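You operate a simulated robot arm through the tools that you are given. There is no shell and no other tool. Be economical: measure what you need, move in short steps, check, and stop when the job is done.

The job below is to be done with a simulated two-armed robot. You get a single attempt, and the scene is never put back.

TASK
Pick up the board with two panels with one hand, pass it to the other hand and put it on the top of bench with dark shelf. Set down upright: board with two panels.

The check looks at the end state, three seconds after you hand in, the way a careful person would. Anything else that was tipped, shoved, dropped, spilled or broken makes it a failure.

THE ROBOT
Two 6-joint arms with two-finger parallel grippers on one trunk, on a base that drives. Base frame: it is fixed to the floor where the robot stands at the start and does not move with it; the origin is under the middle of the robot, x ahead of it, y to its left, z up; the surface under the hand at the start is at about z = 0.871. Readings come in m, degrees, newtons and seconds.
The left shoulder is at the start at [-0.077, 0.177, 0.832], the right one opposite. With the tool pointing down near the work surface each hand reaches from about 0.1 to 0.72 m from the robot's upright axis, wherever it stands, measured 20 degrees to its own side. Places, roughly: top of bench with dark shelf [-0.3, -2.2, 0.9]. Payload 1.57 kg a hand.
The TCP of each hand is the grasp point between the finger pads, 0.03 m short of the fingertips. In the tool frame z runs along the fingers and y along their closing line. Largest opening 0.08 m; finger width 0.017, thickness 0.012; the body of the gripper, 0.04 by 0.082 m, starts 0.08 m behind the TCP.
Orientation is that of the tool frame in the base frame, as [roll, pitch, yaw] about the fixed x, y, z axes, in that order (R = Rz(yaw) Ry(pitch) Rx(roll)). With the fingers straight down and closing along the base's y, the tool's x points along the base's -x, its y along +y and its z along -z.

THE INTERFACE
- The arms move only by the tool nudge_tool. It takes "left_motion", "right_motion" or both (then of equal length, played together; a hand with none holds still); each is a list that holds one entry, the list of rows, each a list of 7 numbers: the shift along the base's x, y, z in m, then the turn, a rotation vector about the base's x, y, z in degrees, then the closure in counts, from 0 (fully open) to 255 (shut). In form: [[[x, y, z, wx, wy, wz, grip], ...]]. A call has 1 to 20 rows; each row is the pose to reach, as a shift and turn from the pose commanded when the call began. Rows are played at 5 a second. More than 0.05 m and 8.6 degrees between two rows, or a gripper value outside its range, and nothing of the call is played. A pose out of reach is approached as far as the arm can. The call stops where the force on the tool passes 40 N (or 10 N more than at its start, if that is more) or the arm is blocked; 0.2 s more then pass. Each finger travels about 0.072 m/s and halts on what it meets, pressing with about 24 N; the grip force reading is that of the motor and also rises with nothing between the fingers. The clock runs only during rows and for 0.2 s after the last one: add rows that repeat a pose to give the fingers time. It gives the time, the measured TCP pose, the force on the tool (base axes), the opening and the grip force at its end, in the units of the frame above (readings bear some noise), with the torque about the TCP (base axes, N m) and any sound that the robot's microphone picked up.
- Cameras (640 x 400 px; columns grow to the right, rows downward): "scene" is now at [0.0387, 0.0079, 1.5605]; the picture's right is [0.09, -1.00, 0.00], its down [-0.69, -0.07, -0.72] and it looks along [0.71, 0.07, -0.70] (base axes); focal length 266 px, centre (320, 200). "left" rides on the left gripper at [0.072, 0.007, -0.122] in its tool frame; the picture's right is [-0.09, 1.00, 0.00], its down [-0.84, -0.08, -0.54] and it looks along [-0.54, -0.05, 0.84] (tool axes); focal length 238 px, centre (320, 200). "right" rides on the right gripper at [0.072, -0.006, -0.122] in its tool frame; the picture's right is [0.09, 1.00, 0.00], its down [-0.84, 0.08, -0.54] and it looks along [-0.54, 0.05, 0.84] (tool axes); focal length 238 px, centre (320, 200). There is no depth. A picture from a camera that has moved, and an enlarged one, comes with that camera's place and axes in the base frame and with its lens.
- capture(camera): a new picture of that camera. It takes no simulated time.
- slide_trunk(by): slides the trunk up (or, below 0, down) by that many m; the arms and the scene camera ride with it, the base frame stays. It gives what a move gives, with no picture.
- base_move(legs): drives the robot by 1 to 6 legs, each [ahead, left, turn to the left] in m, m and degrees, along the robot's own axes; the way and the turn of a leg run together, so that a leg with both is an arc; at most 1.5 m and 180 degrees a leg. The arms and the cameras ride along, it lands a little off, and it stops where it bumps. It gives what a move gives.
- turn_head(pan, tilt): turns the head with the scene camera to pan (to the left, within 143 degrees either way) and tilt (down, from -29 to 69), counted from straight ahead of the robot. It gives what a move gives.
- zoom(camera, box): a new picture of the part [left, top, right, bottom] of that camera's present view, enlarged. It takes no simulated time.
- job_done(): hands the job in; it is judged then, once.

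Work in short steps. Places have to be worked out from the pictures, the camera data and where the tool is seen: move nearer, look again, correct. Check each grasp and each placing, and mend what went wrong. You have 120 turns and 88 pictures in all, those below and enlarged ones among them. Open the grippers and draw the arms clear of the work before you hand the job in, unless the task says otherwise; then end with one line.

The tools are called by a JSON object that holds its "method" and its "body". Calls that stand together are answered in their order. nudge_tool: Moves the arms, as the interface text tells. Its arguments: {"type":"object","properties":{"left_motion":{"type":"array","items":{"type":"array","items":{"type":"array","items":{"type":"number"}}}},"right_motion":{"type":"array","items":{"type":"array","items":{"type":"array","items":{"type":"number"}}}}},"required":[]} The other tools are called the same way: slide_trunk (by) slides the trunk up or down; base_move (legs) drives the base; turn_head (pan, tilt) turns the head that bears the scene camera; capture (camera) takes a picture; zoom (camera, box) takes an enlarged picture of a part of a camera's view; job_done () hands the job in.

At the start:

```text
t: 0.0
left_tcp_pos: [0.3875, 0.1459, 1.2458]
left_orientation: [180.0, 0.1, -180.0]
left_ft_force: [-0.8, 0.3, 0.1]
left_ft_torque: [0.03, 0.02, 0.0]
left_grip_width: 0.0797
left_finger_force: 0.1
right_tcp_pos: [0.3857, -0.1507, 1.2389]
right_orientation: [-179.9, 0.0, 180.0]
right_ft_force: [0.2, 0.6, -0.3]
right_ft_torque: [-0.03, 0.01, 0.01]
right_grip_width: 0.08
right_finger_force: 0.1
trunk travel left (down, up): [-0.275, 0.053]
robot x, y, heading: [0.0012, 0.0005, -0.2]
head pan, tilt: [5.4, 44.3]
```

scene: 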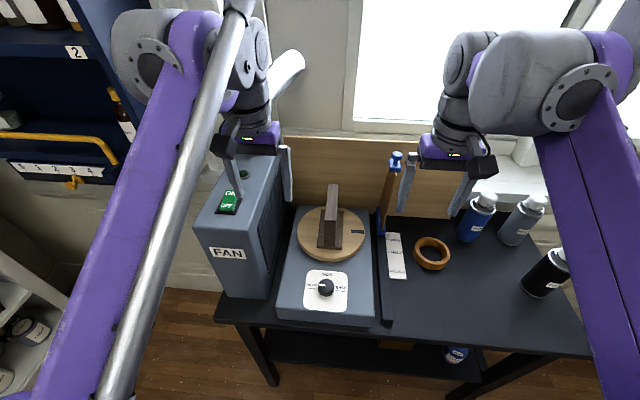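
right: 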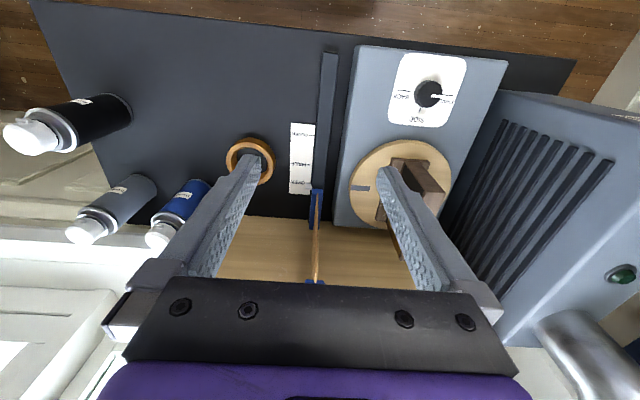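
left: 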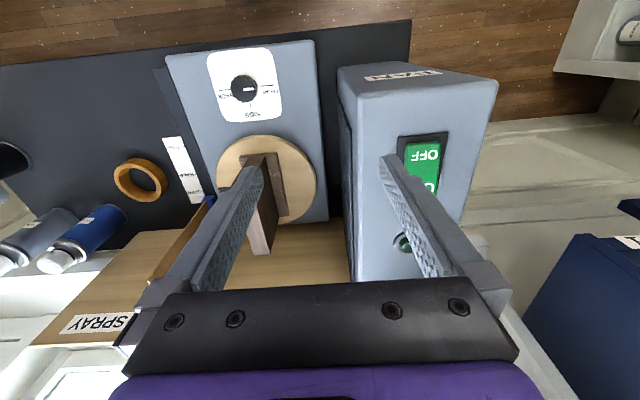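

I see a turntable with a wooden piece on it, likely the "board with two panels". I'll zoom in on it.

{"method": "zoom", "body": {"camera": "scene", "box": [260, 140, 460, 340]}}

{"method": "zoom", "body": {"camera": "left", "box": [140, 100, 380, 280]}}

```text
2.00 times, centred on (360, 240) of scene
camera zoom: at [0.0387, 0.0079, 1.5605], right [0.09, -1.0, 0.0], down [-0.69, -0.07, -0.72], along [0.71, 0.07, -0.7], focal length 532 px, centre (240, 120)
```

zoom: 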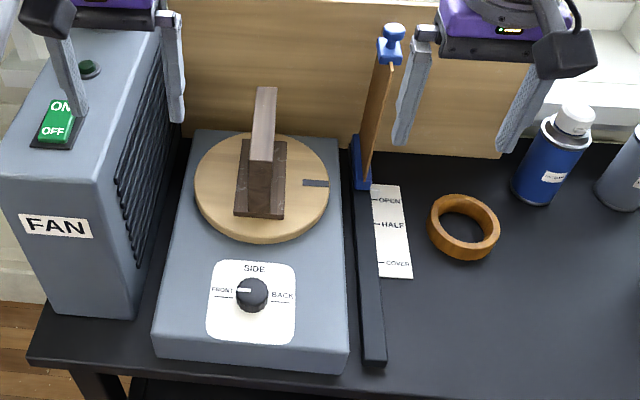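

```text
2.22 times, centred on (260, 190) of left
camera zoom: at [0.3152, 0.1501, 1.3668], right [0.09, 1.0, 0.0], down [0.84, -0.08, 0.54], along [0.54, -0.05, -0.84], focal length 530 px, centre (453, 222)
```

zoom: 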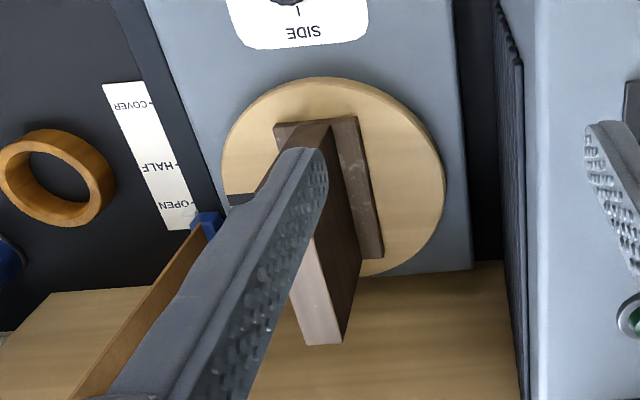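

Before deciding, I'll look around: the target bench and the other areas.

{"method": "turn_head", "body": {"pan": -90, "tilt": 25}}

{"method": "capture", "body": {"camera": "scene"}}

{"method": "turn_head", "body": {"pan": 90, "tilt": 25}}

{"method": "capture", "body": {"camera": "scene"}}

{"method": "turn_head", "body": {"pan": -130, "tilt": 30}}

{"method": "capture", "body": {"camera": "scene"}}

```text
t: 1.7
left_tcp_pos: [0.3877, 0.1449, 1.2461]
left_orientation: [-180.0, 0.0, 179.9]
left_ft_force: [-1.0, -0.6, 0.5]
left_ft_torque: [-0.02, -0.02, -0.02]
left_grip_width: 0.0801
left_finger_force: 0.0
right_tcp_pos: [0.385, -0.1503, 1.2389]
right_orientation: [-180.0, 0.0, 180.0]
right_ft_force: [0.1, 0.0, 0.1]
right_ft_torque: [-0.04, -0.02, 0.03]
right_grip_width: 0.0798
right_finger_force: 0.1
trunk travel left (down, up): [-0.275, 0.053]
robot x, y, heading: [0.0035, -0.0034, -0.2]
head pan, tilt: [-90.0, 25.0]
```

```text
82 pictures are left
camera scene: at [-0.0428, -0.0919, 1.5901], right [-1.0, 0.0, 0.0], down [0.0, 0.42, -0.91], along [0.0, -0.91, -0.42], focal length 266 px, centre (320, 200)
```

scene: 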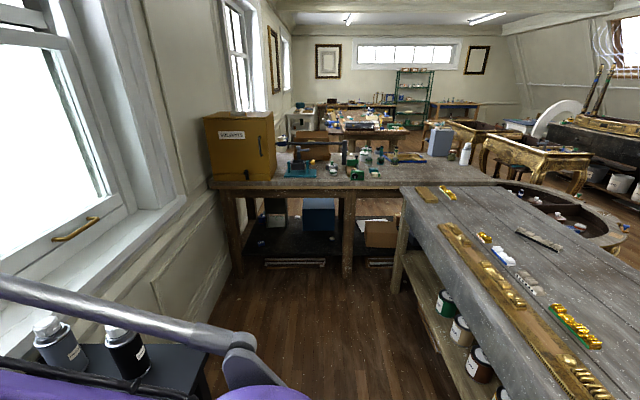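

```text
t: 4.4
left_tcp_pos: [0.3878, 0.1434, 1.2465]
left_orientation: [179.9, 0.0, 180.0]
left_ft_force: [-0.3, -0.6, -0.1]
left_ft_torque: [0.0, -0.03, 0.02]
left_grip_width: 0.0803
left_finger_force: 0.1
right_tcp_pos: [0.3855, -0.1498, 1.2383]
right_orientation: [-180.0, -0.1, 179.9]
right_ft_force: [-0.3, -0.1, 0.0]
right_ft_torque: [0.0, -0.01, 0.0]
right_grip_width: 0.0798
right_finger_force: 0.0
trunk travel left (down, up): [-0.275, 0.053]
robot x, y, heading: [-0.0015, -0.0017, -0.0]
head pan, tilt: [90.0, 25.0]
```

```text
81 pictures are left
camera scene: at [-0.0428, 0.0923, 1.5901], right [1.0, 0.0, 0.0], down [0.0, -0.42, -0.91], along [0.0, 0.91, -0.42], focal length 266 px, centre (320, 200)
```

scene: 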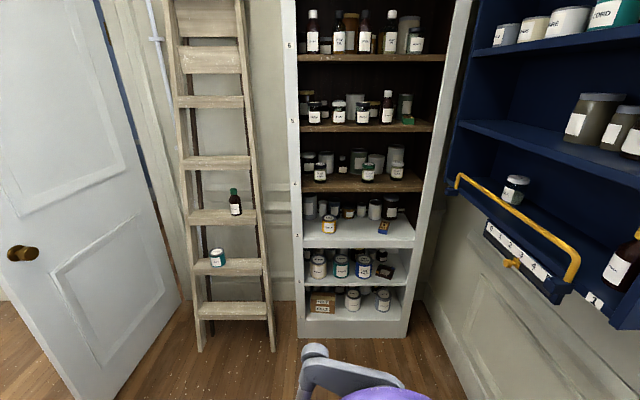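

```text
t: 7.6
left_tcp_pos: [0.388, 0.144, 1.2452]
left_orientation: [179.9, 0.0, -179.9]
left_ft_force: [-0.1, -0.5, 0.3]
left_ft_torque: [-0.01, 0.02, 0.02]
left_grip_width: 0.0801
left_finger_force: 0.0
right_tcp_pos: [0.3855, -0.1507, 1.2381]
right_orientation: [180.0, 0.1, 180.0]
right_ft_force: [0.2, -0.3, 0.1]
right_ft_torque: [-0.02, -0.01, -0.01]
right_grip_width: 0.0801
right_finger_force: 0.0
trunk travel left (down, up): [-0.275, 0.053]
robot x, y, heading: [-0.0017, 0.0019, 0.1]
head pan, tilt: [-130.0, 30.0]
```

```text
80 pictures are left
camera scene: at [-0.101, -0.0691, 1.5821], right [-0.77, 0.64, 0.0], down [0.32, 0.38, -0.87], along [-0.56, -0.66, -0.5], focal length 266 px, centre (320, 200)
```

scene: 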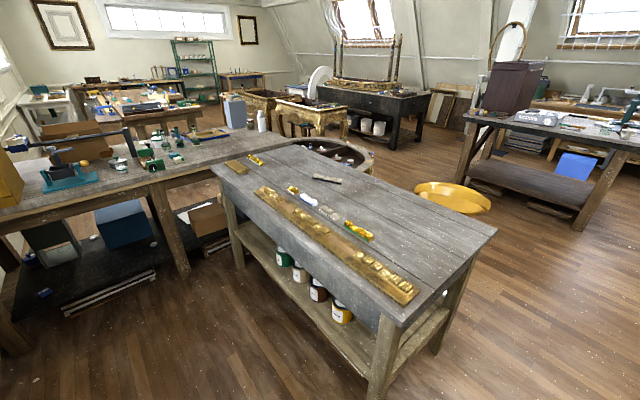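

The dark-shelf bench's front edge is near y≈-1.8. I'll zoom in on its top to find free space and to check for any other candidate board.

{"method": "turn_head", "body": {"pan": -95, "tilt": 25}}

{"method": "zoom", "body": {"camera": "scene", "box": [160, 80, 440, 255]}}

{"method": "turn_head", "body": {"pan": 0, "tilt": 44}}

{"method": "zoom", "body": {"camera": "right", "box": [280, 60, 520, 260]}}

```text
t: 8.6
left_tcp_pos: [0.3881, 0.1448, 1.2455]
left_orientation: [-179.9, -0.1, 180.0]
left_ft_force: [-0.1, 0.1, -0.7]
left_ft_torque: [0.01, 0.05, 0.03]
left_grip_width: 0.08
left_finger_force: 0.0
right_tcp_pos: [0.385, -0.1509, 1.2383]
right_orientation: [180.0, 0.0, 179.9]
right_ft_force: [0.0, -0.7, 0.5]
right_ft_torque: [0.03, 0.01, -0.04]
right_grip_width: 0.0801
right_finger_force: 0.1
trunk travel left (down, up): [-0.275, 0.053]
robot x, y, heading: [0.0001, -0.0001, 0.1]
head pan, tilt: [-95.0, 25.0]
```

```text
2.29 times, centred on (300, 168) of scene
camera zoom: at [-0.0509, -0.0916, 1.5901], right [-1.0, 0.09, 0.0], down [0.04, 0.42, -0.91], along [-0.08, -0.9, -0.42], focal length 608 px, centre (366, 274)
```

zoom: 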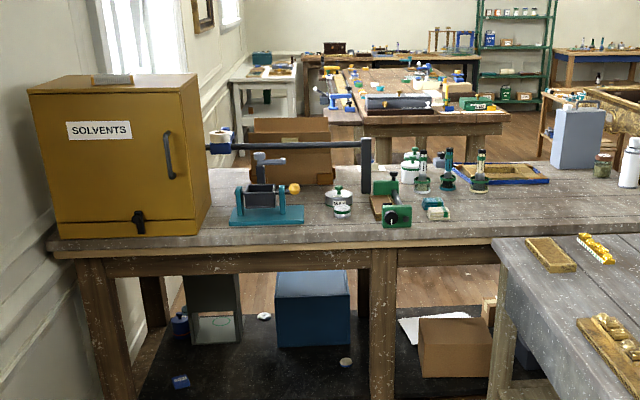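

```text
t: 10.3
left_tcp_pos: [0.3872, 0.1444, 1.2452]
left_orientation: [180.0, 0.0, 179.9]
left_ft_force: [-0.3, 0.1, 0.2]
left_ft_torque: [-0.02, 0.01, 0.01]
left_grip_width: 0.0801
left_finger_force: 0.1
right_tcp_pos: [0.386, -0.1494, 1.237]
right_orientation: [179.9, 0.0, -180.0]
right_ft_force: [-0.6, 0.7, 0.2]
right_ft_torque: [-0.01, -0.03, 0.0]
right_grip_width: 0.08
right_finger_force: 0.0
trunk travel left (down, up): [-0.275, 0.053]
robot x, y, heading: [0.0008, 0.002, -0.3]
head pan, tilt: [0.0, 44.0]
```

```text
2.00 times, centred on (400, 160) of right
camera zoom: at [0.3132, -0.1562, 1.3598], right [-0.09, 1.0, 0.0], down [0.84, 0.08, 0.54], along [0.54, 0.05, -0.84], focal length 477 px, centre (160, 280)
```

zoom: 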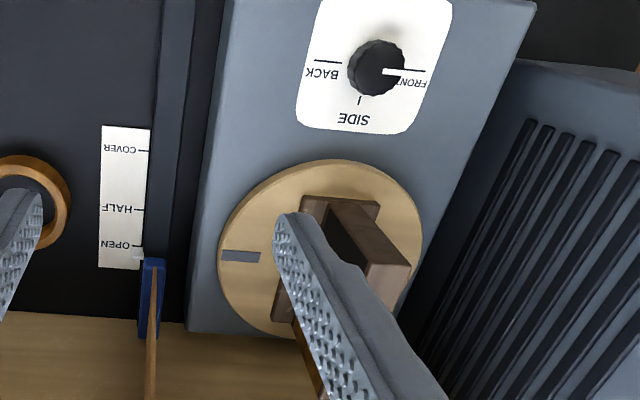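

The target bench is cluttered, but I see a free spot along its front. Back to the object: the upright slab on a foot on the turntable is at about (0.545, 0.02, 0.94). I'll put the left hand aside and bring the right hand over it for a clear view.

{"method": "nudge_tool", "body": {"left_motion": [[[-0.03, 0.02, 0.02, 0, 0, 0, 0], [-0.06, 0.04, 0.03, 0, 0, 0, 0], [-0.09, 0.06, 0.03, 0, 0, 0, 0], [-0.1, 0.08, 0.03, 0, 0, 0, 0], [-0.1, 0.1, 0.03, 0, 0, 0, 0]]], "right_motion": [[[0, 0.03, 0.02, 0, 0, 0, 0], [0, 0.07, 0.03, 0, 0, 0, 0], [0, 0.11, 0.03, 0, 0, 0, 0], [0, 0.15, 0.03, 0, 0, 0, 0], [0, 0.17, 0.03, 0, 0, 0, 0]]]}}

{"method": "capture", "body": {"camera": "right"}}

{"method": "capture", "body": {"camera": "scene"}}

```text
t: 11.5
left_tcp_pos: [0.2881, 0.2468, 1.2767]
left_orientation: [-179.9, 0.0, 179.9]
left_ft_force: [-0.4, -0.2, 1.3]
left_ft_torque: [-0.01, -0.01, 0.03]
left_grip_width: 0.0798
left_finger_force: 0.1
right_tcp_pos: [0.3861, 0.0204, 1.2668]
right_orientation: [-179.8, 0.0, 179.9]
right_ft_force: [-0.1, 0.0, 0.5]
right_ft_torque: [0.01, 0.0, -0.04]
right_grip_width: 0.0801
right_finger_force: 0.1
trunk travel left (down, up): [-0.275, 0.053]
robot x, y, heading: [-0.0001, -0.0014, -0.0]
head pan, tilt: [0.0, 44.0]
```

```text
77 pictures are left
camera right: at [0.3129, 0.0135, 1.3888], right [-0.09, 1.0, 0.0], down [0.84, 0.08, 0.54], along [0.54, 0.05, -0.84], focal length 238 px, centre (320, 200)
```

right: 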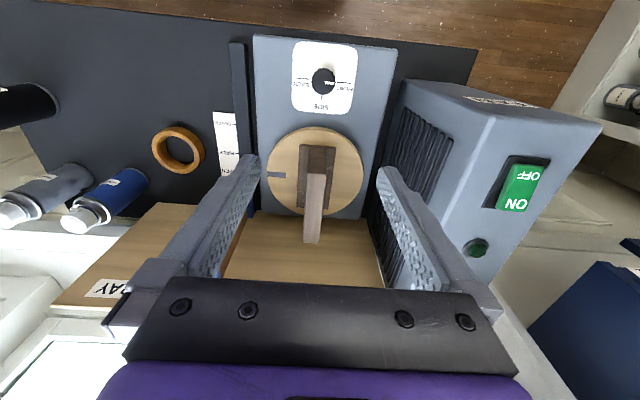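

```text
76 pictures are left
camera scene: at [0.0398, 0.0008, 1.5609], right [0.0, -1.0, 0.0], down [-0.69, 0.0, -0.72], along [0.72, 0.0, -0.69], focal length 266 px, centre (320, 200)
```

scene: 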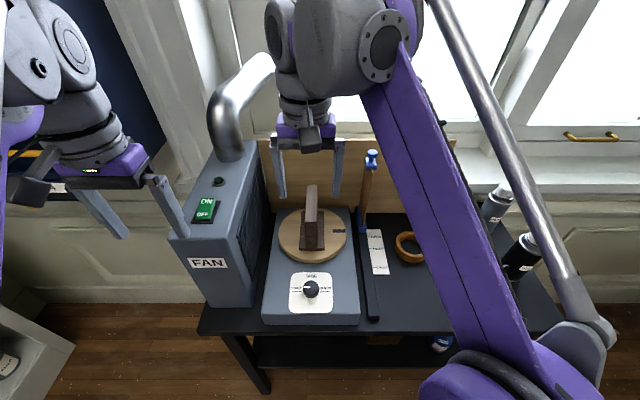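

{"method": "zoom", "body": {"camera": "right", "box": [260, 110, 380, 260]}}

{"method": "zoom", "body": {"camera": "scene", "box": [260, 160, 380, 280]}}

```text
2.67 times, centred on (320, 185) of right
camera zoom: at [0.3129, 0.0135, 1.3888], right [-0.09, 1.0, 0.0], down [0.84, 0.08, 0.54], along [0.54, 0.05, -0.84], focal length 636 px, centre (320, 240)
```

zoom: 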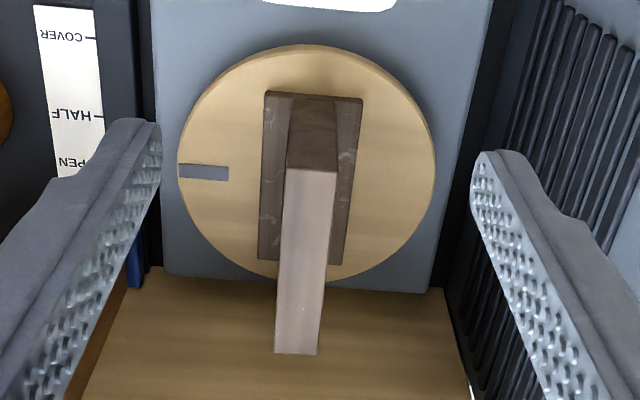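

```text
3.33 times, centred on (320, 220) of scene
camera zoom: at [0.0398, 0.0008, 1.5609], right [0.0, -1.0, 0.0], down [-0.69, 0.0, -0.72], along [0.72, 0.0, -0.69], focal length 887 px, centre (320, 133)
```

zoom: 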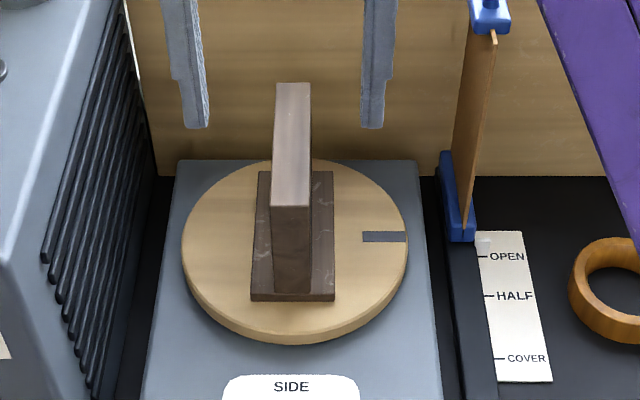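

The object is a slab 0.135 long in x (x 0.469–0.604), about 0.027 thick, centred at y≈0.024. Its top is at z≈1.076 and its foot top at z≈0.97. The fan (top z≈1.19, y>0.144) is close on the left, so I'll pull the right hand aside and shift the base right. That lets the left arm pick straight ahead.

{"method": "nudge_tool", "body": {"right_motion": [[[-0.03, -0.04, 0, 0, 0, 0, 0], [-0.06, -0.08, 0, 0, 0, 0, 0], [-0.09, -0.12, 0, 0, 0, 0, 0], [-0.1, -0.16, 0, 0, 0, 0, 0], [-0.1, -0.2, 0, 0, 0, 0, 0], [-0.1, -0.23, 0, 0, 0, 0, 0]]]}}

{"method": "base_move", "body": {"legs": [[0, -0.2, 0]]}}

{"method": "capture", "body": {"camera": "left"}}

```text
t: 12.9
left_tcp_pos: [0.2877, 0.2446, 1.2769]
left_orientation: [180.0, 0.0, 180.0]
left_ft_force: [-0.2, 0.2, 0.1]
left_ft_torque: [-0.01, 0.0, 0.0]
left_grip_width: 0.0798
left_finger_force: 0.2
right_tcp_pos: [0.2847, -0.2115, 1.2706]
right_orientation: [-180.0, 0.1, -180.0]
right_ft_force: [0.0, 0.3, 0.1]
right_ft_torque: [0.01, 0.01, -0.03]
right_grip_width: 0.0799
right_finger_force: 0.1
trunk travel left (down, up): [-0.275, 0.053]
robot x, y, heading: [0.003, 0.0019, 0.2]
head pan, tilt: [0.0, 44.0]
```

```text
t: 15.3
left_tcp_pos: [0.2892, 0.0448, 1.2769]
left_orientation: [-180.0, 0.1, 179.9]
left_ft_force: [-0.1, 0.0, 0.6]
left_ft_torque: [0.0, 0.0, -0.01]
left_grip_width: 0.0796
left_finger_force: 0.0
right_tcp_pos: [0.2833, -0.4119, 1.2705]
right_orientation: [-179.9, 0.0, 179.9]
right_ft_force: [-1.0, 0.2, 0.3]
right_ft_torque: [0.0, -0.04, -0.02]
right_grip_width: 0.0799
right_finger_force: 0.1
trunk travel left (down, up): [-0.275, 0.053]
robot x, y, heading: [0.002, -0.2042, -0.2]
head pan, tilt: [0.0, 44.0]
```

```text
73 pictures are left
camera left: at [0.216, 0.0501, 1.3978], right [0.09, 1.0, 0.0], down [0.84, -0.08, 0.54], along [0.54, -0.05, -0.84], focal length 238 px, centre (320, 200)
```

left: 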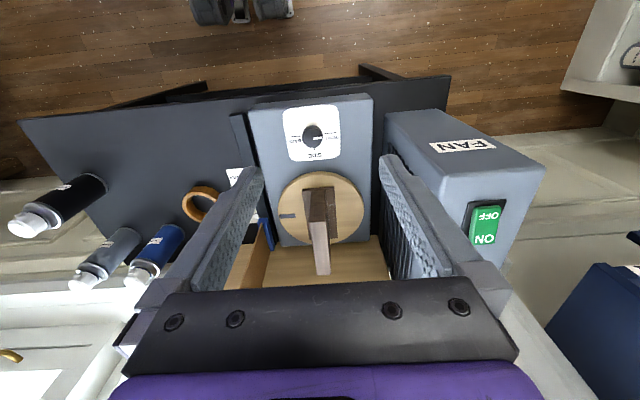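

Next I move the left hand above the slab's near end, tilting 25° so the wrist leans back toward the robot.

{"method": "nudge_tool", "body": {"left_motion": [[[0.04, -0.005, -0.02, 0, -5, 0, 0], [0.08, -0.01, -0.04, 0, -10, 0, 0], [0.12, -0.015, -0.06, 0, -15, 0, 0], [0.16, -0.02, -0.08, 0, -20, 0, 0], [0.19, -0.021, -0.09, 0, -25, 0, 0], [0.216, -0.021, -0.1, 0, -25, 0, 0], [0.216, -0.021, -0.1, 0, -25, 0, 0]]]}}

{"method": "capture", "body": {"camera": "left"}}

{"method": "capture", "body": {"camera": "scene"}}

```text
t: 16.9
left_tcp_pos: [0.503, 0.0239, 1.1762]
left_orientation: [179.9, 25.1, 180.0]
left_ft_force: [-0.5, -0.1, 0.5]
left_ft_torque: [0.03, 0.0, 0.0]
left_grip_width: 0.0801
left_finger_force: 0.1
right_tcp_pos: [0.2831, -0.4124, 1.2697]
right_orientation: [180.0, 0.2, 179.9]
right_ft_force: [0.8, -0.3, 0.8]
right_ft_torque: [0.02, 0.01, 0.0]
right_grip_width: 0.0798
right_finger_force: 0.1
trunk travel left (down, up): [-0.275, 0.053]
robot x, y, heading: [-0.0006, -0.1998, 0.1]
head pan, tilt: [0.0, 44.0]
```

```text
72 pictures are left
camera left: at [0.3862, 0.0292, 1.2553], right [0.09, 1.0, 0.04], down [0.53, -0.08, 0.85], along [0.84, -0.05, -0.53], focal length 238 px, centre (320, 200)
```

left: 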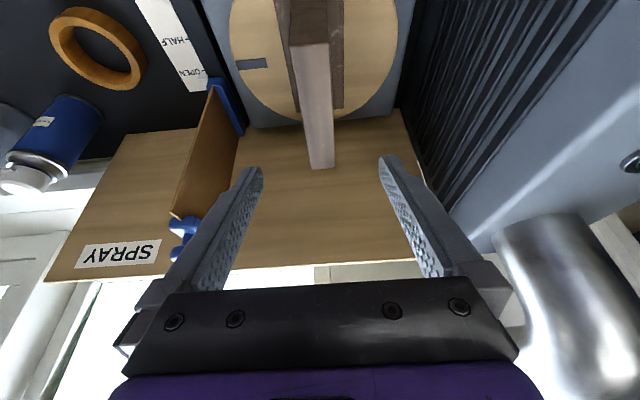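

```text
71 pictures are left
camera scene: at [0.0382, -0.2006, 1.5609], right [0.0, -1.0, 0.0], down [-0.69, 0.0, -0.72], along [0.72, 0.0, -0.69], focal length 266 px, centre (320, 200)
```

scene: 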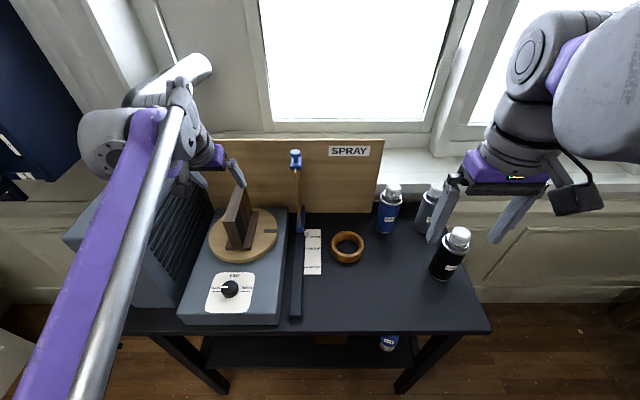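

The grasp alignment checks out: the slab near edge is at x≈0.466 and y≈0.023. The left wrist joint may be hanging over the fan, so I'll check that before descending.

{"method": "zoom", "body": {"camera": "scene", "box": [60, 40, 300, 270]}}

{"method": "capture", "body": {"camera": "right"}}

```text
1.74 times, centred on (180, 155) of scene
camera zoom: at [0.0382, -0.2006, 1.5609], right [0.0, -1.0, 0.0], down [-0.69, 0.0, -0.72], along [0.72, 0.0, -0.69], focal length 463 px, centre (564, 278)
```

zoom: 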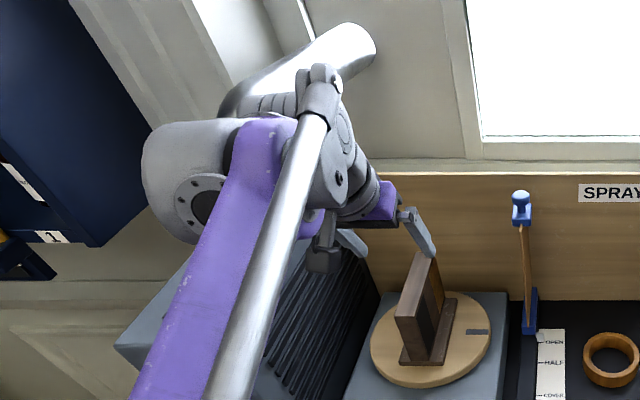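

```text
69 pictures are left
camera right: at [0.2108, -0.4178, 1.3925], right [-0.09, 1.0, 0.0], down [0.84, 0.08, 0.54], along [0.54, 0.05, -0.84], focal length 238 px, centre (320, 200)
```

right: 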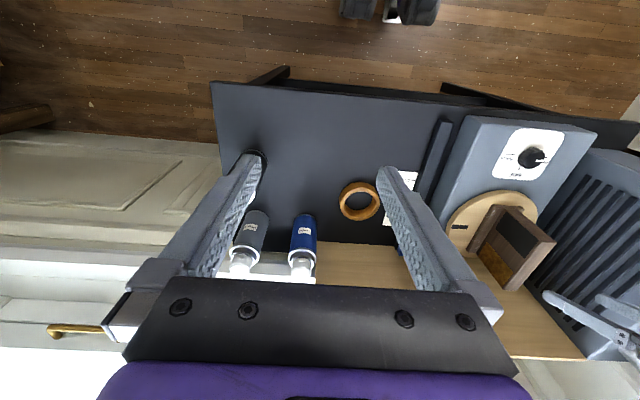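

I can see both panels on the −y face, so this is the right object. However, the left wrist joint hangs over the fan and would hit it on descent. I'll pick with the right hand instead, tilted 45° so its wrist stays clear of the slider board, then pass to the left. First I retract the left hand and drive back.

{"method": "nudge_tool", "body": {"left_motion": [[[-0.03, 0, 0.02, 0, 5, 0, 0], [-0.07, 0, 0.04, 0, 10, 0, 0], [-0.11, 0, 0.06, 0, 15, 0, 0], [-0.15, 0, 0.08, 0, 20, 0, 0], [-0.19, 0.01, 0.1, 0, 25, 0, 0], [-0.216, 0.021, 0.1, 0, 25, 0, 0], [-0.216, 0.021, 0.1, 0, 25, 0, 0]]]}}

{"method": "base_move", "body": {"legs": [[0, 0.2, 0]]}}

{"method": "nudge_tool", "body": {"right_motion": [[[0.01, 0.04, 0, 0, -7, 0, 0], [0.02, 0.08, -0.01, 0, -14, 0, 0], [0.04, 0.12, -0.03, 0, -21, 0, 0], [0.06, 0.16, -0.05, 0, -28, 0, 0], [0.09, 0.2, -0.06, 0, -35, 0, 0], [0.12, 0.22, -0.075, 0, -41, 0, 0], [0.15, 0.23, -0.09, 0, -45, 0, 0], [0.15, 0.233, -0.09, 0, -45, 0, 0]]]}}

{"method": "capture", "body": {"camera": "right"}}

{"method": "capture", "body": {"camera": "scene"}}

```text
t: 18.5
left_tcp_pos: [0.2893, 0.0435, 1.2764]
left_orientation: [180.0, -0.1, 179.8]
left_ft_force: [-0.1, 0.1, 0.2]
left_ft_torque: [0.01, 0.03, -0.01]
left_grip_width: 0.0799
left_finger_force: 0.1
right_tcp_pos: [0.2848, -0.4125, 1.2697]
right_orientation: [179.9, -0.1, 179.9]
right_ft_force: [0.1, 0.0, -0.1]
right_ft_torque: [0.01, 0.03, 0.01]
right_grip_width: 0.0801
right_finger_force: 0.1
trunk travel left (down, up): [-0.275, 0.053]
robot x, y, heading: [0.0015, -0.2017, 0.2]
head pan, tilt: [0.0, 44.0]
```

```text
t: 20.8
left_tcp_pos: [0.2893, 0.2405, 1.2773]
left_orientation: [180.0, 0.0, 179.9]
left_ft_force: [-0.3, 0.2, 0.0]
left_ft_torque: [-0.01, 0.0, -0.02]
left_grip_width: 0.08
left_finger_force: 0.1
right_tcp_pos: [0.2841, -0.214, 1.2709]
right_orientation: [-180.0, 0.0, 179.9]
right_ft_force: [-0.2, -1.1, 0.1]
right_ft_torque: [0.0, 0.01, 0.0]
right_grip_width: 0.0801
right_finger_force: 0.1
trunk travel left (down, up): [-0.275, 0.053]
robot x, y, heading: [0.0007, -0.0075, -0.3]
head pan, tilt: [0.0, 44.0]
```

```text
refused: row 5 steps farther than a row can; nothing moved
```

```text
68 pictures are left
camera right: at [0.212, -0.2202, 1.3924], right [-0.09, 1.0, 0.0], down [0.84, 0.08, 0.54], along [0.54, 0.05, -0.84], focal length 238 px, centre (320, 200)
```

right: 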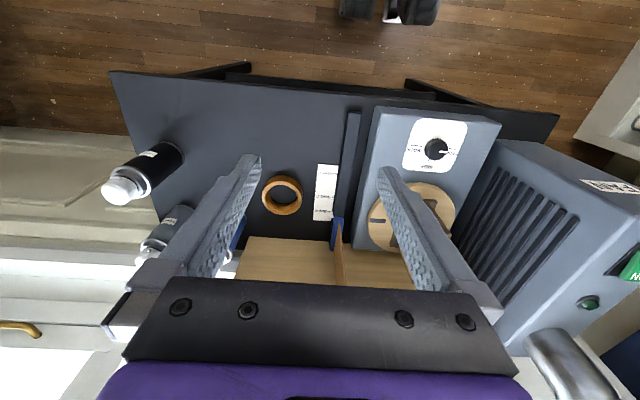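

```text
67 pictures are left
camera scene: at [0.0394, -0.0029, 1.5609], right [0.0, -1.0, 0.0], down [-0.69, 0.0, -0.72], along [0.72, 0.0, -0.69], focal length 266 px, centre (320, 200)
```

scene: 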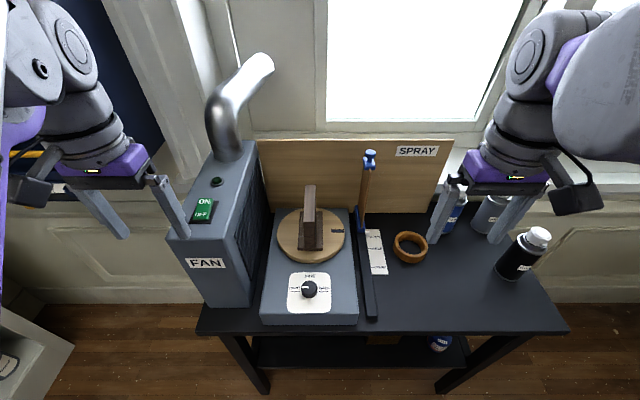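

One step was too long, so I'll replay the same path with smaller ones.

{"method": "nudge_tool", "body": {"right_motion": [[[0.01, 0.04, 0, 0, -7, 0, 0], [0.02, 0.08, -0.01, 0, -14, 0, 0], [0.035, 0.12, -0.02, 0, -21, 0, 0], [0.05, 0.16, -0.03, 0, -28, 0, 0], [0.07, 0.195, -0.05, 0, -35, 0, 0], [0.1, 0.22, -0.065, 0, -41, 0, 0], [0.13, 0.237, -0.08, 0, -45, 0, 0], [0.15, 0.237, -0.09, 0, -45, 0, 0], [0.15, 0.237, -0.09, 0, -45, 0, 0]]]}}

{"method": "capture", "body": {"camera": "right"}}

{"method": "capture", "body": {"camera": "scene"}}

```text
t: 22.8
left_tcp_pos: [0.2886, 0.2413, 1.2763]
left_orientation: [180.0, -0.1, 180.0]
left_ft_force: [0.7, -0.3, 0.5]
left_ft_torque: [0.02, 0.01, 0.04]
left_grip_width: 0.0801
left_finger_force: 0.0
right_tcp_pos: [0.4364, 0.0229, 1.1811]
right_orientation: [179.9, 45.1, 179.7]
right_ft_force: [1.2, -0.1, -0.4]
right_ft_torque: [0.02, 0.0, -0.05]
right_grip_width: 0.08
right_finger_force: 0.1
trunk travel left (down, up): [-0.275, 0.053]
robot x, y, heading: [0.0021, -0.0027, -0.2]
head pan, tilt: [0.0, 44.0]
```

```text
66 pictures are left
camera right: at [0.2982, 0.0171, 1.2161], right [-0.06, 1.0, -0.06], down [0.21, 0.08, 0.98], along [0.98, 0.05, -0.21], focal length 238 px, centre (320, 200)
```

right: 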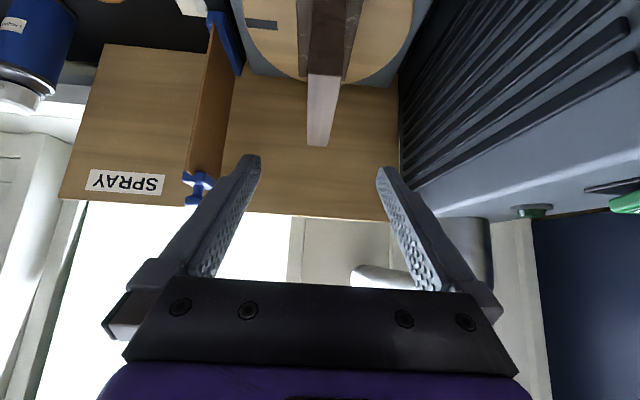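

```text
65 pictures are left
camera scene: at [0.039, -0.003, 1.5609], right [0.0, -1.0, 0.0], down [-0.69, 0.0, -0.72], along [0.72, 0.0, -0.69], focal length 266 px, centre (320, 200)
```

scene: 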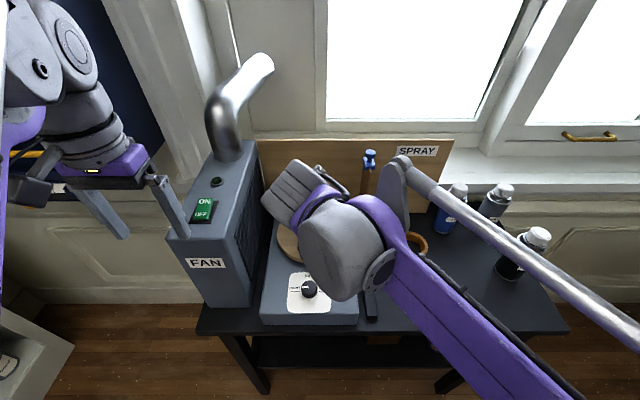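

The alignment is good and the wrist is well clear. I'll move over the near end of the slab and then down.

{"method": "nudge_tool", "body": {"right_motion": [[[0.035, 0, 0, 0, 0, 0, 0], [0.067, 0, 0, 0, 0, 0, 0], [0.067, 0, -0.035, 0, 0, 0, 0], [0.067, 0, -0.07, 0, 0, 0, 0], [0.067, 0, -0.1, 0, 0, 0, 0], [0.067, 0, -0.12, 0, 0, 0, 0], [0.067, 0, -0.135, 0, 0, 0, 0], [0.067, 0, -0.138, 0, 0, 0, 0]]]}}

{"method": "capture", "body": {"camera": "right"}}

{"method": "capture", "body": {"camera": "scene"}}

```text
t: 24.6
left_tcp_pos: [0.2887, 0.2403, 1.2758]
left_orientation: [180.0, -0.1, 179.9]
left_ft_force: [-0.5, 0.0, -0.3]
left_ft_torque: [0.0, 0.01, 0.02]
left_grip_width: 0.08
left_finger_force: 0.1
right_tcp_pos: [0.5009, 0.022, 1.0425]
right_orientation: [179.9, 45.1, 179.8]
right_ft_force: [1.0, 0.2, -0.2]
right_ft_torque: [0.0, -0.02, -0.02]
right_grip_width: 0.0797
right_finger_force: 0.1
trunk travel left (down, up): [-0.275, 0.053]
robot x, y, heading: [0.0011, -0.0042, -0.2]
head pan, tilt: [0.0, 44.0]
```

```text
64 pictures are left
camera right: at [0.3639, 0.0168, 1.0777], right [-0.06, 1.0, -0.06], down [0.21, 0.08, 0.98], along [0.98, 0.05, -0.21], focal length 238 px, centre (320, 200)
```

right: 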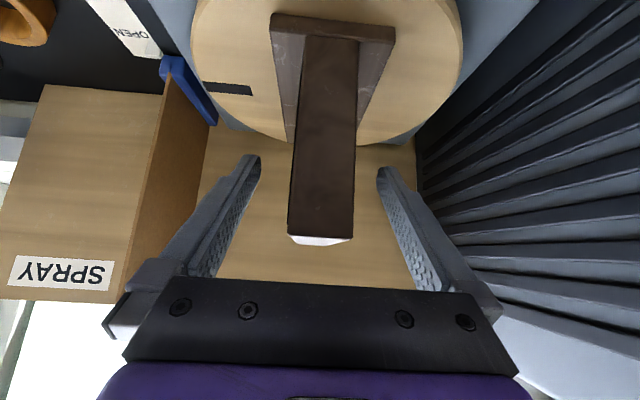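

```text
63 pictures are left
camera scene: at [0.0393, -0.003, 1.5609], right [0.0, -1.0, 0.0], down [-0.69, 0.0, -0.72], along [0.72, 0.0, -0.69], focal length 266 px, centre (320, 200)
```

scene: 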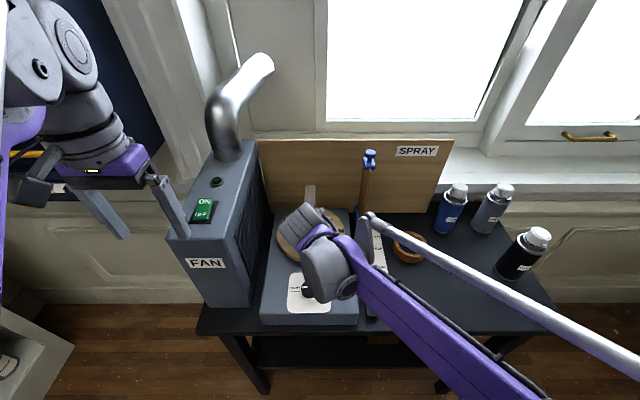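

The slab is centred between the fingers, so I'll close the gripper.

{"method": "nudge_tool", "body": {"right_motion": [[[0, 0, 0, 0, 0, 0, 120], [0, 0, 0, 0, 0, 0, 200], [0, 0, 0, 0, 0, 0, 255], [0, 0, 0, 0, 0, 0, 255], [0, 0, 0, 0, 0, 0, 255]]]}}

```text
t: 25.8
left_tcp_pos: [0.289, 0.2402, 1.2768]
left_orientation: [-180.0, 0.0, 179.9]
left_ft_force: [0.8, -0.3, -0.2]
left_ft_torque: [0.04, 0.0, -0.06]
left_grip_width: 0.0803
left_finger_force: 0.1
right_tcp_pos: [0.5005, 0.0228, 1.0427]
right_orientation: [179.8, 45.1, 179.8]
right_ft_force: [-0.4, -0.3, 0.0]
right_ft_torque: [0.04, -0.08, -0.01]
right_grip_width: 0.0299
right_finger_force: 23.9
trunk travel left (down, up): [-0.275, 0.053]
robot x, y, heading: [0.0001, -0.0048, -0.1]
head pan, tilt: [0.0, 44.0]
```

The grip is firm at 0.030 m opening. I'll lift gently.

{"method": "nudge_tool", "body": {"right_motion": [[[0, 0, 0.01, 0, 0, 0, 255], [0, 0, 0.025, 0, 0, 0, 255], [0, 0, 0.05, 0, 0, 0, 255], [0, 0, 0.08, 0, 0, 0, 255], [0, 0, 0.11, 0, 0, 0, 255]]]}}

{"method": "capture", "body": {"camera": "right"}}

{"method": "capture", "body": {"camera": "scene"}}

```text
t: 27.0
left_tcp_pos: [0.2895, 0.2411, 1.2758]
left_orientation: [-180.0, 0.0, 179.8]
left_ft_force: [0.1, -0.1, 0.4]
left_ft_torque: [-0.03, 0.01, 0.01]
left_grip_width: 0.08
left_finger_force: 0.1
right_tcp_pos: [0.5011, 0.0222, 1.152]
right_orientation: [179.9, 45.1, 179.8]
right_ft_force: [-0.2, -0.3, -3.1]
right_ft_torque: [0.01, 0.11, 0.02]
right_grip_width: 0.0301
right_finger_force: 23.5
trunk travel left (down, up): [-0.275, 0.053]
robot x, y, heading: [0.002, -0.0027, -0.2]
head pan, tilt: [0.0, 44.0]
```

```text
62 pictures are left
camera right: at [0.3633, 0.0162, 1.1868], right [-0.06, 1.0, -0.06], down [0.21, 0.08, 0.98], along [0.98, 0.05, -0.21], focal length 238 px, centre (320, 200)
```

right: 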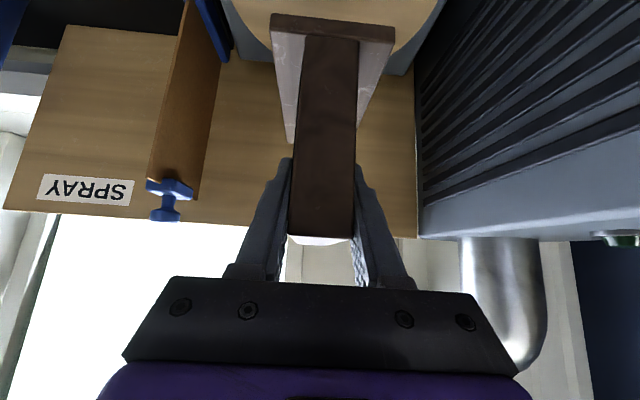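

```text
61 pictures are left
camera scene: at [0.0396, -0.0029, 1.5609], right [0.0, -1.0, 0.0], down [-0.69, 0.0, -0.72], along [0.72, 0.0, -0.69], focal length 266 px, centre (320, 200)
```

scene: 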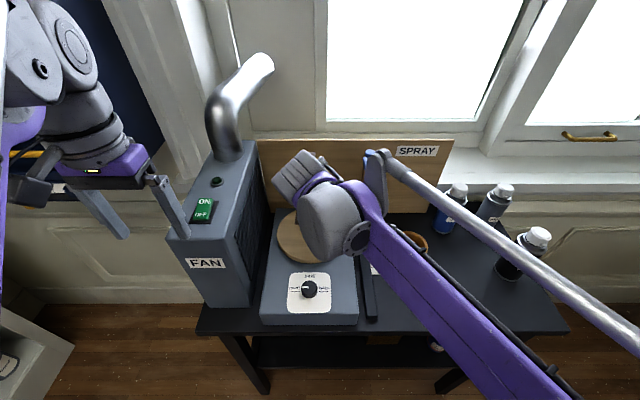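

It's lifted cleanly (about 0.3 kg). I'll raise it and bring it toward the robot, then back the base a little to clear the fan before the handover.

{"method": "nudge_tool", "body": {"right_motion": [[[0, 0, 0.03, 0, 0, 0, 255], [0, 0, 0.06, 0, 0, 0, 255], [-0.02, 0, 0.09, 0, 0, 0, 255], [-0.05, 0, 0.11, 0, 0, 0, 255], [-0.08, -0.005, 0.11, 0, 0, 0, 255], [-0.1, -0.01, 0.11, 0, 0, 0, 255]]]}}

{"method": "base_move", "body": {"legs": [[-0.22, 0, 0]]}}

{"method": "capture", "body": {"camera": "scene"}}

```text
t: 28.4
left_tcp_pos: [0.2892, 0.2405, 1.2757]
left_orientation: [-180.0, 0.0, 180.0]
left_ft_force: [0.4, 0.2, 0.0]
left_ft_torque: [0.0, -0.01, 0.03]
left_grip_width: 0.0799
left_finger_force: 0.2
right_tcp_pos: [0.3991, 0.0146, 1.263]
right_orientation: [179.8, 45.1, 179.7]
right_ft_force: [-0.5, -0.6, -2.6]
right_ft_torque: [0.02, 0.14, 0.0]
right_grip_width: 0.03
right_finger_force: 24.0
trunk travel left (down, up): [-0.275, 0.053]
robot x, y, heading: [0.0005, -0.0026, -0.3]
head pan, tilt: [0.0, 44.0]
```

```text
t: 30.1
left_tcp_pos: [0.0711, 0.2412, 1.2758]
left_orientation: [180.0, 0.0, 179.9]
left_ft_force: [0.1, 0.1, -1.0]
left_ft_torque: [0.0, -0.01, 0.0]
left_grip_width: 0.0803
left_finger_force: 0.2
right_tcp_pos: [0.1834, 0.0158, 1.2629]
right_orientation: [-180.0, 45.0, 179.7]
right_ft_force: [0.4, 0.2, -3.5]
right_ft_torque: [0.01, 0.1, 0.03]
right_grip_width: 0.0301
right_finger_force: 23.9
trunk travel left (down, up): [-0.275, 0.053]
robot x, y, heading: [-0.2191, 0.0009, -0.2]
head pan, tilt: [0.0, 44.0]
```

```text
60 pictures are left
camera scene: at [-0.1783, -0.0023, 1.561], right [0.0, -1.0, 0.0], down [-0.69, 0.0, -0.72], along [0.72, 0.0, -0.69], focal length 266 px, centre (320, 200)
```

scene: 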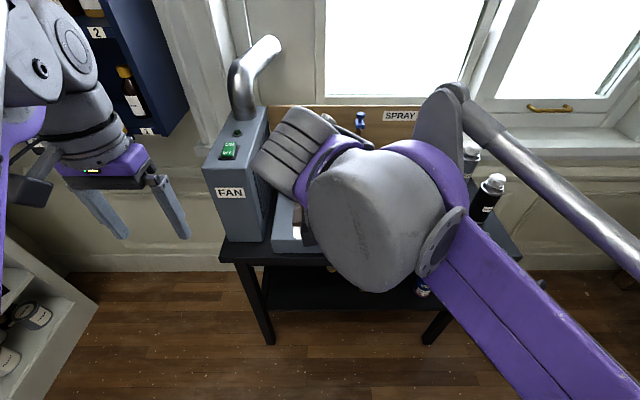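

It's clear. Next I yaw the right hand +90° so the slab runs along y with its free end toward the left hand.

{"method": "nudge_tool", "body": {"right_motion": [[[0, -0.01, -0.005, 0, 0, 8, 255], [0, -0.02, -0.01, 0, 0, 16, 255], [0, -0.03, -0.015, 0, 0, 24, 255], [0, -0.04, -0.02, 0, 0, 32, 255], [0, -0.05, -0.025, 0, 0, 40, 255], [0, -0.055, -0.03, 0, 0, 48, 255], [0, -0.06, -0.035, 0, 0, 56, 255], [0, -0.065, -0.04, 0, 0, 64, 255], [0, -0.07, -0.045, 0, 0, 72, 255], [0, -0.075, -0.05, 0, 0, 80, 255], [0, -0.075, -0.05, 0, 0, 86, 255], [0, -0.075, -0.05, 0, 0, 90, 255], [0, -0.075, -0.05, 0, 0, 90, 255]]]}}

{"method": "capture", "body": {"camera": "scene"}}

{"method": "capture", "body": {"camera": "right"}}

```text
t: 32.9
left_tcp_pos: [0.072, 0.2406, 1.2757]
left_orientation: [180.0, 0.0, 179.8]
left_ft_force: [-0.2, 0.3, 0.1]
left_ft_torque: [0.0, -0.02, -0.01]
left_grip_width: 0.0798
left_finger_force: 0.0
right_tcp_pos: [0.1832, -0.0615, 1.2127]
right_orientation: [179.9, 45.0, -90.2]
right_ft_force: [0.1, -0.4, -3.1]
right_ft_torque: [-0.12, 0.02, 0.01]
right_grip_width: 0.0299
right_finger_force: 24.0
trunk travel left (down, up): [-0.275, 0.053]
robot x, y, heading: [-0.213, -0.0051, -0.2]
head pan, tilt: [0.0, 44.0]
```

```text
59 pictures are left
camera scene: at [-0.1788, -0.0024, 1.5609], right [0.0, -1.0, 0.0], down [-0.69, 0.0, -0.72], along [0.72, 0.0, -0.69], focal length 266 px, centre (320, 200)
```

scene: 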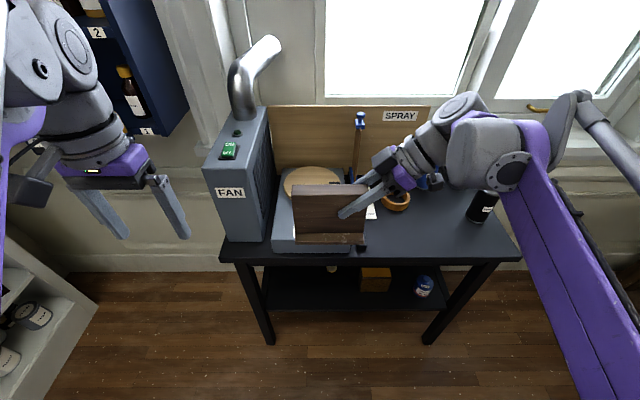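

```text
58 pictures are left
camera right: at [0.1884, -0.1983, 1.2477], right [-1.0, -0.06, -0.06], down [-0.08, 0.21, 0.98], along [-0.05, 0.98, -0.21], focal length 238 px, centre (320, 200)
```

right: 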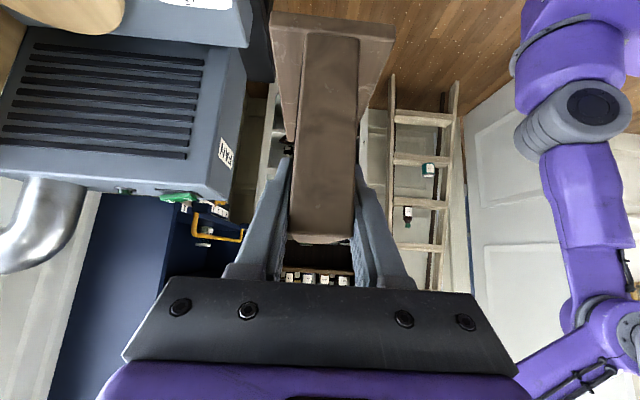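

The slab now lies along y, from y≈−0.093 to 0.042, with its top at z≈1.244. I'll stage the left hand with yaw −90° at y≈0.2.

{"method": "nudge_tool", "body": {"left_motion": [[[0.01, 0, 0.005, 0, 0, -8, 0], [0.02, 0, 0.01, 0, 0, -16, 0], [0.03, 0, 0.015, 0, 0, -24, 0], [0.04, 0, 0.02, 0, 0, -32, 0], [0.05, 0, 0.02, 0, 0, -40, 0], [0.06, 0, 0.02, 0, 0, -48, 0], [0.07, 0, 0.02, 0, 0, -56, 0], [0.08, 0, 0.02, 0, 0, -64, 0], [0.09, 0, 0.02, 0, 0, -72, 0], [0.1, -0.01, 0.02, 0, 0, -80, 0], [0.111, -0.02, 0.02, 0, 0, -86, 0], [0.111, -0.03, 0.02, 0, 0, -90, 0]]]}}

{"method": "nudge_tool", "body": {"left_motion": [[[0, 0, 0, -8, 0, 0, 0], [0, 0, 0, -16, 0, 0, 0], [0, 0, 0, -24, 0, 0, 0], [0, -0.01, 0, -32, 0, 0, 0], [0, -0.02, 0, -40, 0, 0, 0], [0, -0.02, 0, -40, 0, 0, 0]]]}}

{"method": "capture", "body": {"camera": "scene"}}

{"method": "capture", "body": {"camera": "left"}}

```text
t: 35.5
left_tcp_pos: [0.1816, 0.2123, 1.2967]
left_orientation: [-180.0, 0.0, 89.7]
left_ft_force: [-0.6, -0.4, 0.4]
left_ft_torque: [0.03, 0.03, 0.04]
left_grip_width: 0.08
left_finger_force: 0.2
right_tcp_pos: [0.1819, -0.0621, 1.2122]
right_orientation: [179.9, 45.1, -90.3]
right_ft_force: [-0.5, 0.4, -3.0]
right_ft_torque: [-0.11, -0.02, -0.04]
right_grip_width: 0.0298
right_finger_force: 23.5
trunk travel left (down, up): [-0.275, 0.053]
robot x, y, heading: [-0.2174, -0.0018, -0.4]
head pan, tilt: [0.0, 44.0]
```

```text
t: 36.9
left_tcp_pos: [0.1828, 0.1897, 1.2962]
left_orientation: [179.7, 40.1, 89.8]
left_ft_force: [-0.5, 0.5, 0.0]
left_ft_torque: [-0.03, 0.01, 0.01]
left_grip_width: 0.0797
left_finger_force: 0.1
right_tcp_pos: [0.1828, -0.0619, 1.2125]
right_orientation: [179.9, 45.1, -90.3]
right_ft_force: [0.3, 0.1, -2.3]
right_ft_torque: [-0.1, 0.03, 0.01]
right_grip_width: 0.0297
right_finger_force: 23.9
trunk travel left (down, up): [-0.275, 0.053]
robot x, y, heading: [-0.2175, -0.0046, -0.3]
head pan, tilt: [0.0, 44.0]
```

```text
57 pictures are left
camera scene: at [-0.1785, -0.0026, 1.5609], right [0.0, -1.0, 0.0], down [-0.69, 0.0, -0.72], along [0.72, 0.0, -0.69], focal length 266 px, centre (320, 200)
```

scene: 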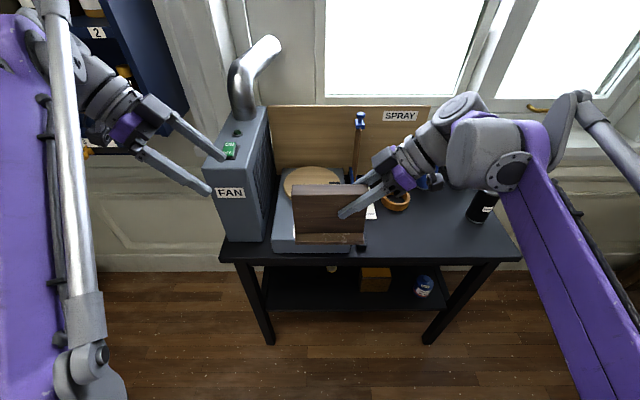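

```text
56 pictures are left
camera left: at [0.1885, 0.3231, 1.3423], right [1.0, -0.07, 0.06], down [-0.08, -0.29, 0.95], along [-0.05, -0.95, -0.3], focal length 238 px, centre (320, 200)
```

left: 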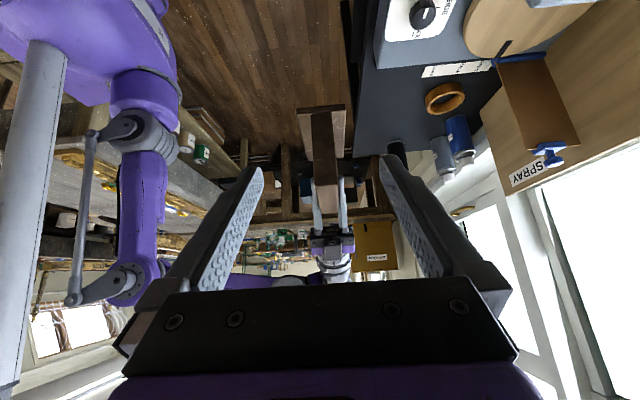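

The left camera ray puts the slab's end at x≈0.182, z≈1.184, aligned with the left hand. I'll approach diagonally so the open fingers straddle the slab.

{"method": "nudge_tool", "body": {"left_motion": [[[0, -0.03, -0.012, 0, 0, 0, 0], [0, -0.06, -0.024, 0, 0, 0, 0], [0, -0.09, -0.04, 0, 0, 0, 0], [0, -0.115, -0.055, 0, 0, 0, 0], [0, -0.135, -0.067, 0, 0, 0, 0], [0, -0.135, -0.067, 0, 0, 0, 0]]]}}

{"method": "capture", "body": {"camera": "left"}}

{"method": "capture", "body": {"camera": "scene"}}

```text
t: 38.3
left_tcp_pos: [0.182, 0.0547, 1.2301]
left_orientation: [179.9, 40.0, 89.7]
left_ft_force: [0.1, -0.6, -0.5]
left_ft_torque: [0.0, 0.03, -0.01]
left_grip_width: 0.0799
left_finger_force: 0.0
right_tcp_pos: [0.1824, -0.0617, 1.2128]
right_orientation: [179.9, 44.9, -90.3]
right_ft_force: [-0.4, 0.4, -3.1]
right_ft_torque: [-0.12, -0.03, 0.01]
right_grip_width: 0.0298
right_finger_force: 24.2
trunk travel left (down, up): [-0.275, 0.053]
robot x, y, heading: [-0.2202, -0.0025, -0.2]
head pan, tilt: [0.0, 44.0]
```

```text
55 pictures are left
camera left: at [0.1879, 0.1872, 1.2771], right [1.0, -0.07, 0.06], down [-0.08, -0.29, 0.95], along [-0.05, -0.95, -0.3], focal length 238 px, centre (320, 200)
```

left: 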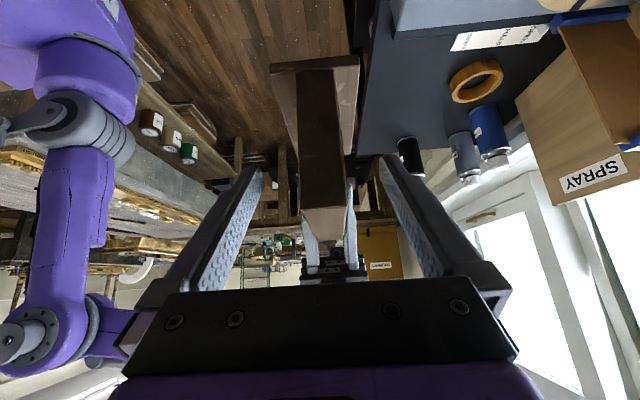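

```text
54 pictures are left
camera scene: at [-0.1786, -0.0022, 1.5609], right [0.0, -1.0, 0.0], down [-0.69, 0.0, -0.72], along [0.72, 0.0, -0.69], focal length 266 px, centre (320, 200)
```

scene: 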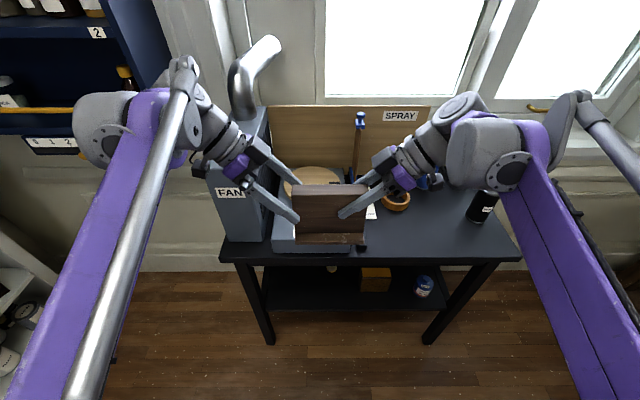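

Alignment is good. I'll finish the approach.

{"method": "nudge_tool", "body": {"left_motion": [[[0, -0.015, -0.009, 0, 0, 0, 0], [0, -0.03, -0.018, 0, 0, 0, 0], [0, -0.041, -0.025, 0, 0, 0, 0], [0, -0.041, -0.025, 0, 0, 0, 0]]]}}

{"method": "zoom", "body": {"camera": "scene", "box": [220, 130, 440, 270]}}

{"method": "capture", "body": {"camera": "left"}}

```text
t: 39.3
left_tcp_pos: [0.1816, 0.0154, 1.2051]
left_orientation: [179.8, 40.0, 89.8]
left_ft_force: [0.4, 0.0, -0.5]
left_ft_torque: [0.01, 0.02, 0.0]
left_grip_width: 0.0799
left_finger_force: 0.2
right_tcp_pos: [0.1829, -0.0618, 1.214]
right_orientation: [179.9, 45.0, -90.4]
right_ft_force: [0.0, -0.1, -2.7]
right_ft_torque: [-0.13, 0.01, -0.01]
right_grip_width: 0.0296
right_finger_force: 23.8
trunk travel left (down, up): [-0.275, 0.053]
robot x, y, heading: [-0.2153, -0.0032, -0.3]
head pan, tilt: [0.0, 44.0]
```

```text
2.86 times, centred on (330, 200) of scene
camera zoom: at [-0.1786, -0.0023, 1.5609], right [0.0, -1.0, 0.0], down [-0.69, 0.0, -0.72], along [0.72, 0.0, -0.69], focal length 760 px, centre (291, 200)
```

zoom: 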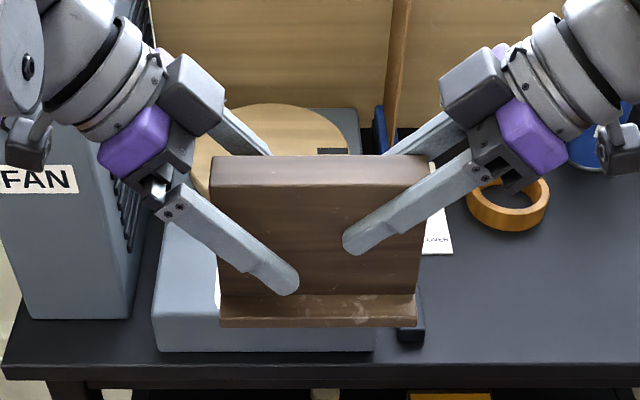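

```text
52 pictures are left
camera left: at [0.1884, 0.1468, 1.2506], right [1.0, -0.07, 0.06], down [-0.08, -0.29, 0.95], along [-0.05, -0.95, -0.3], focal length 238 px, centre (320, 200)
```

left: 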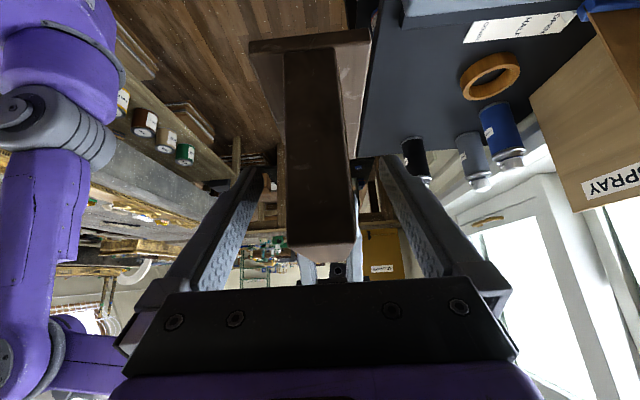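

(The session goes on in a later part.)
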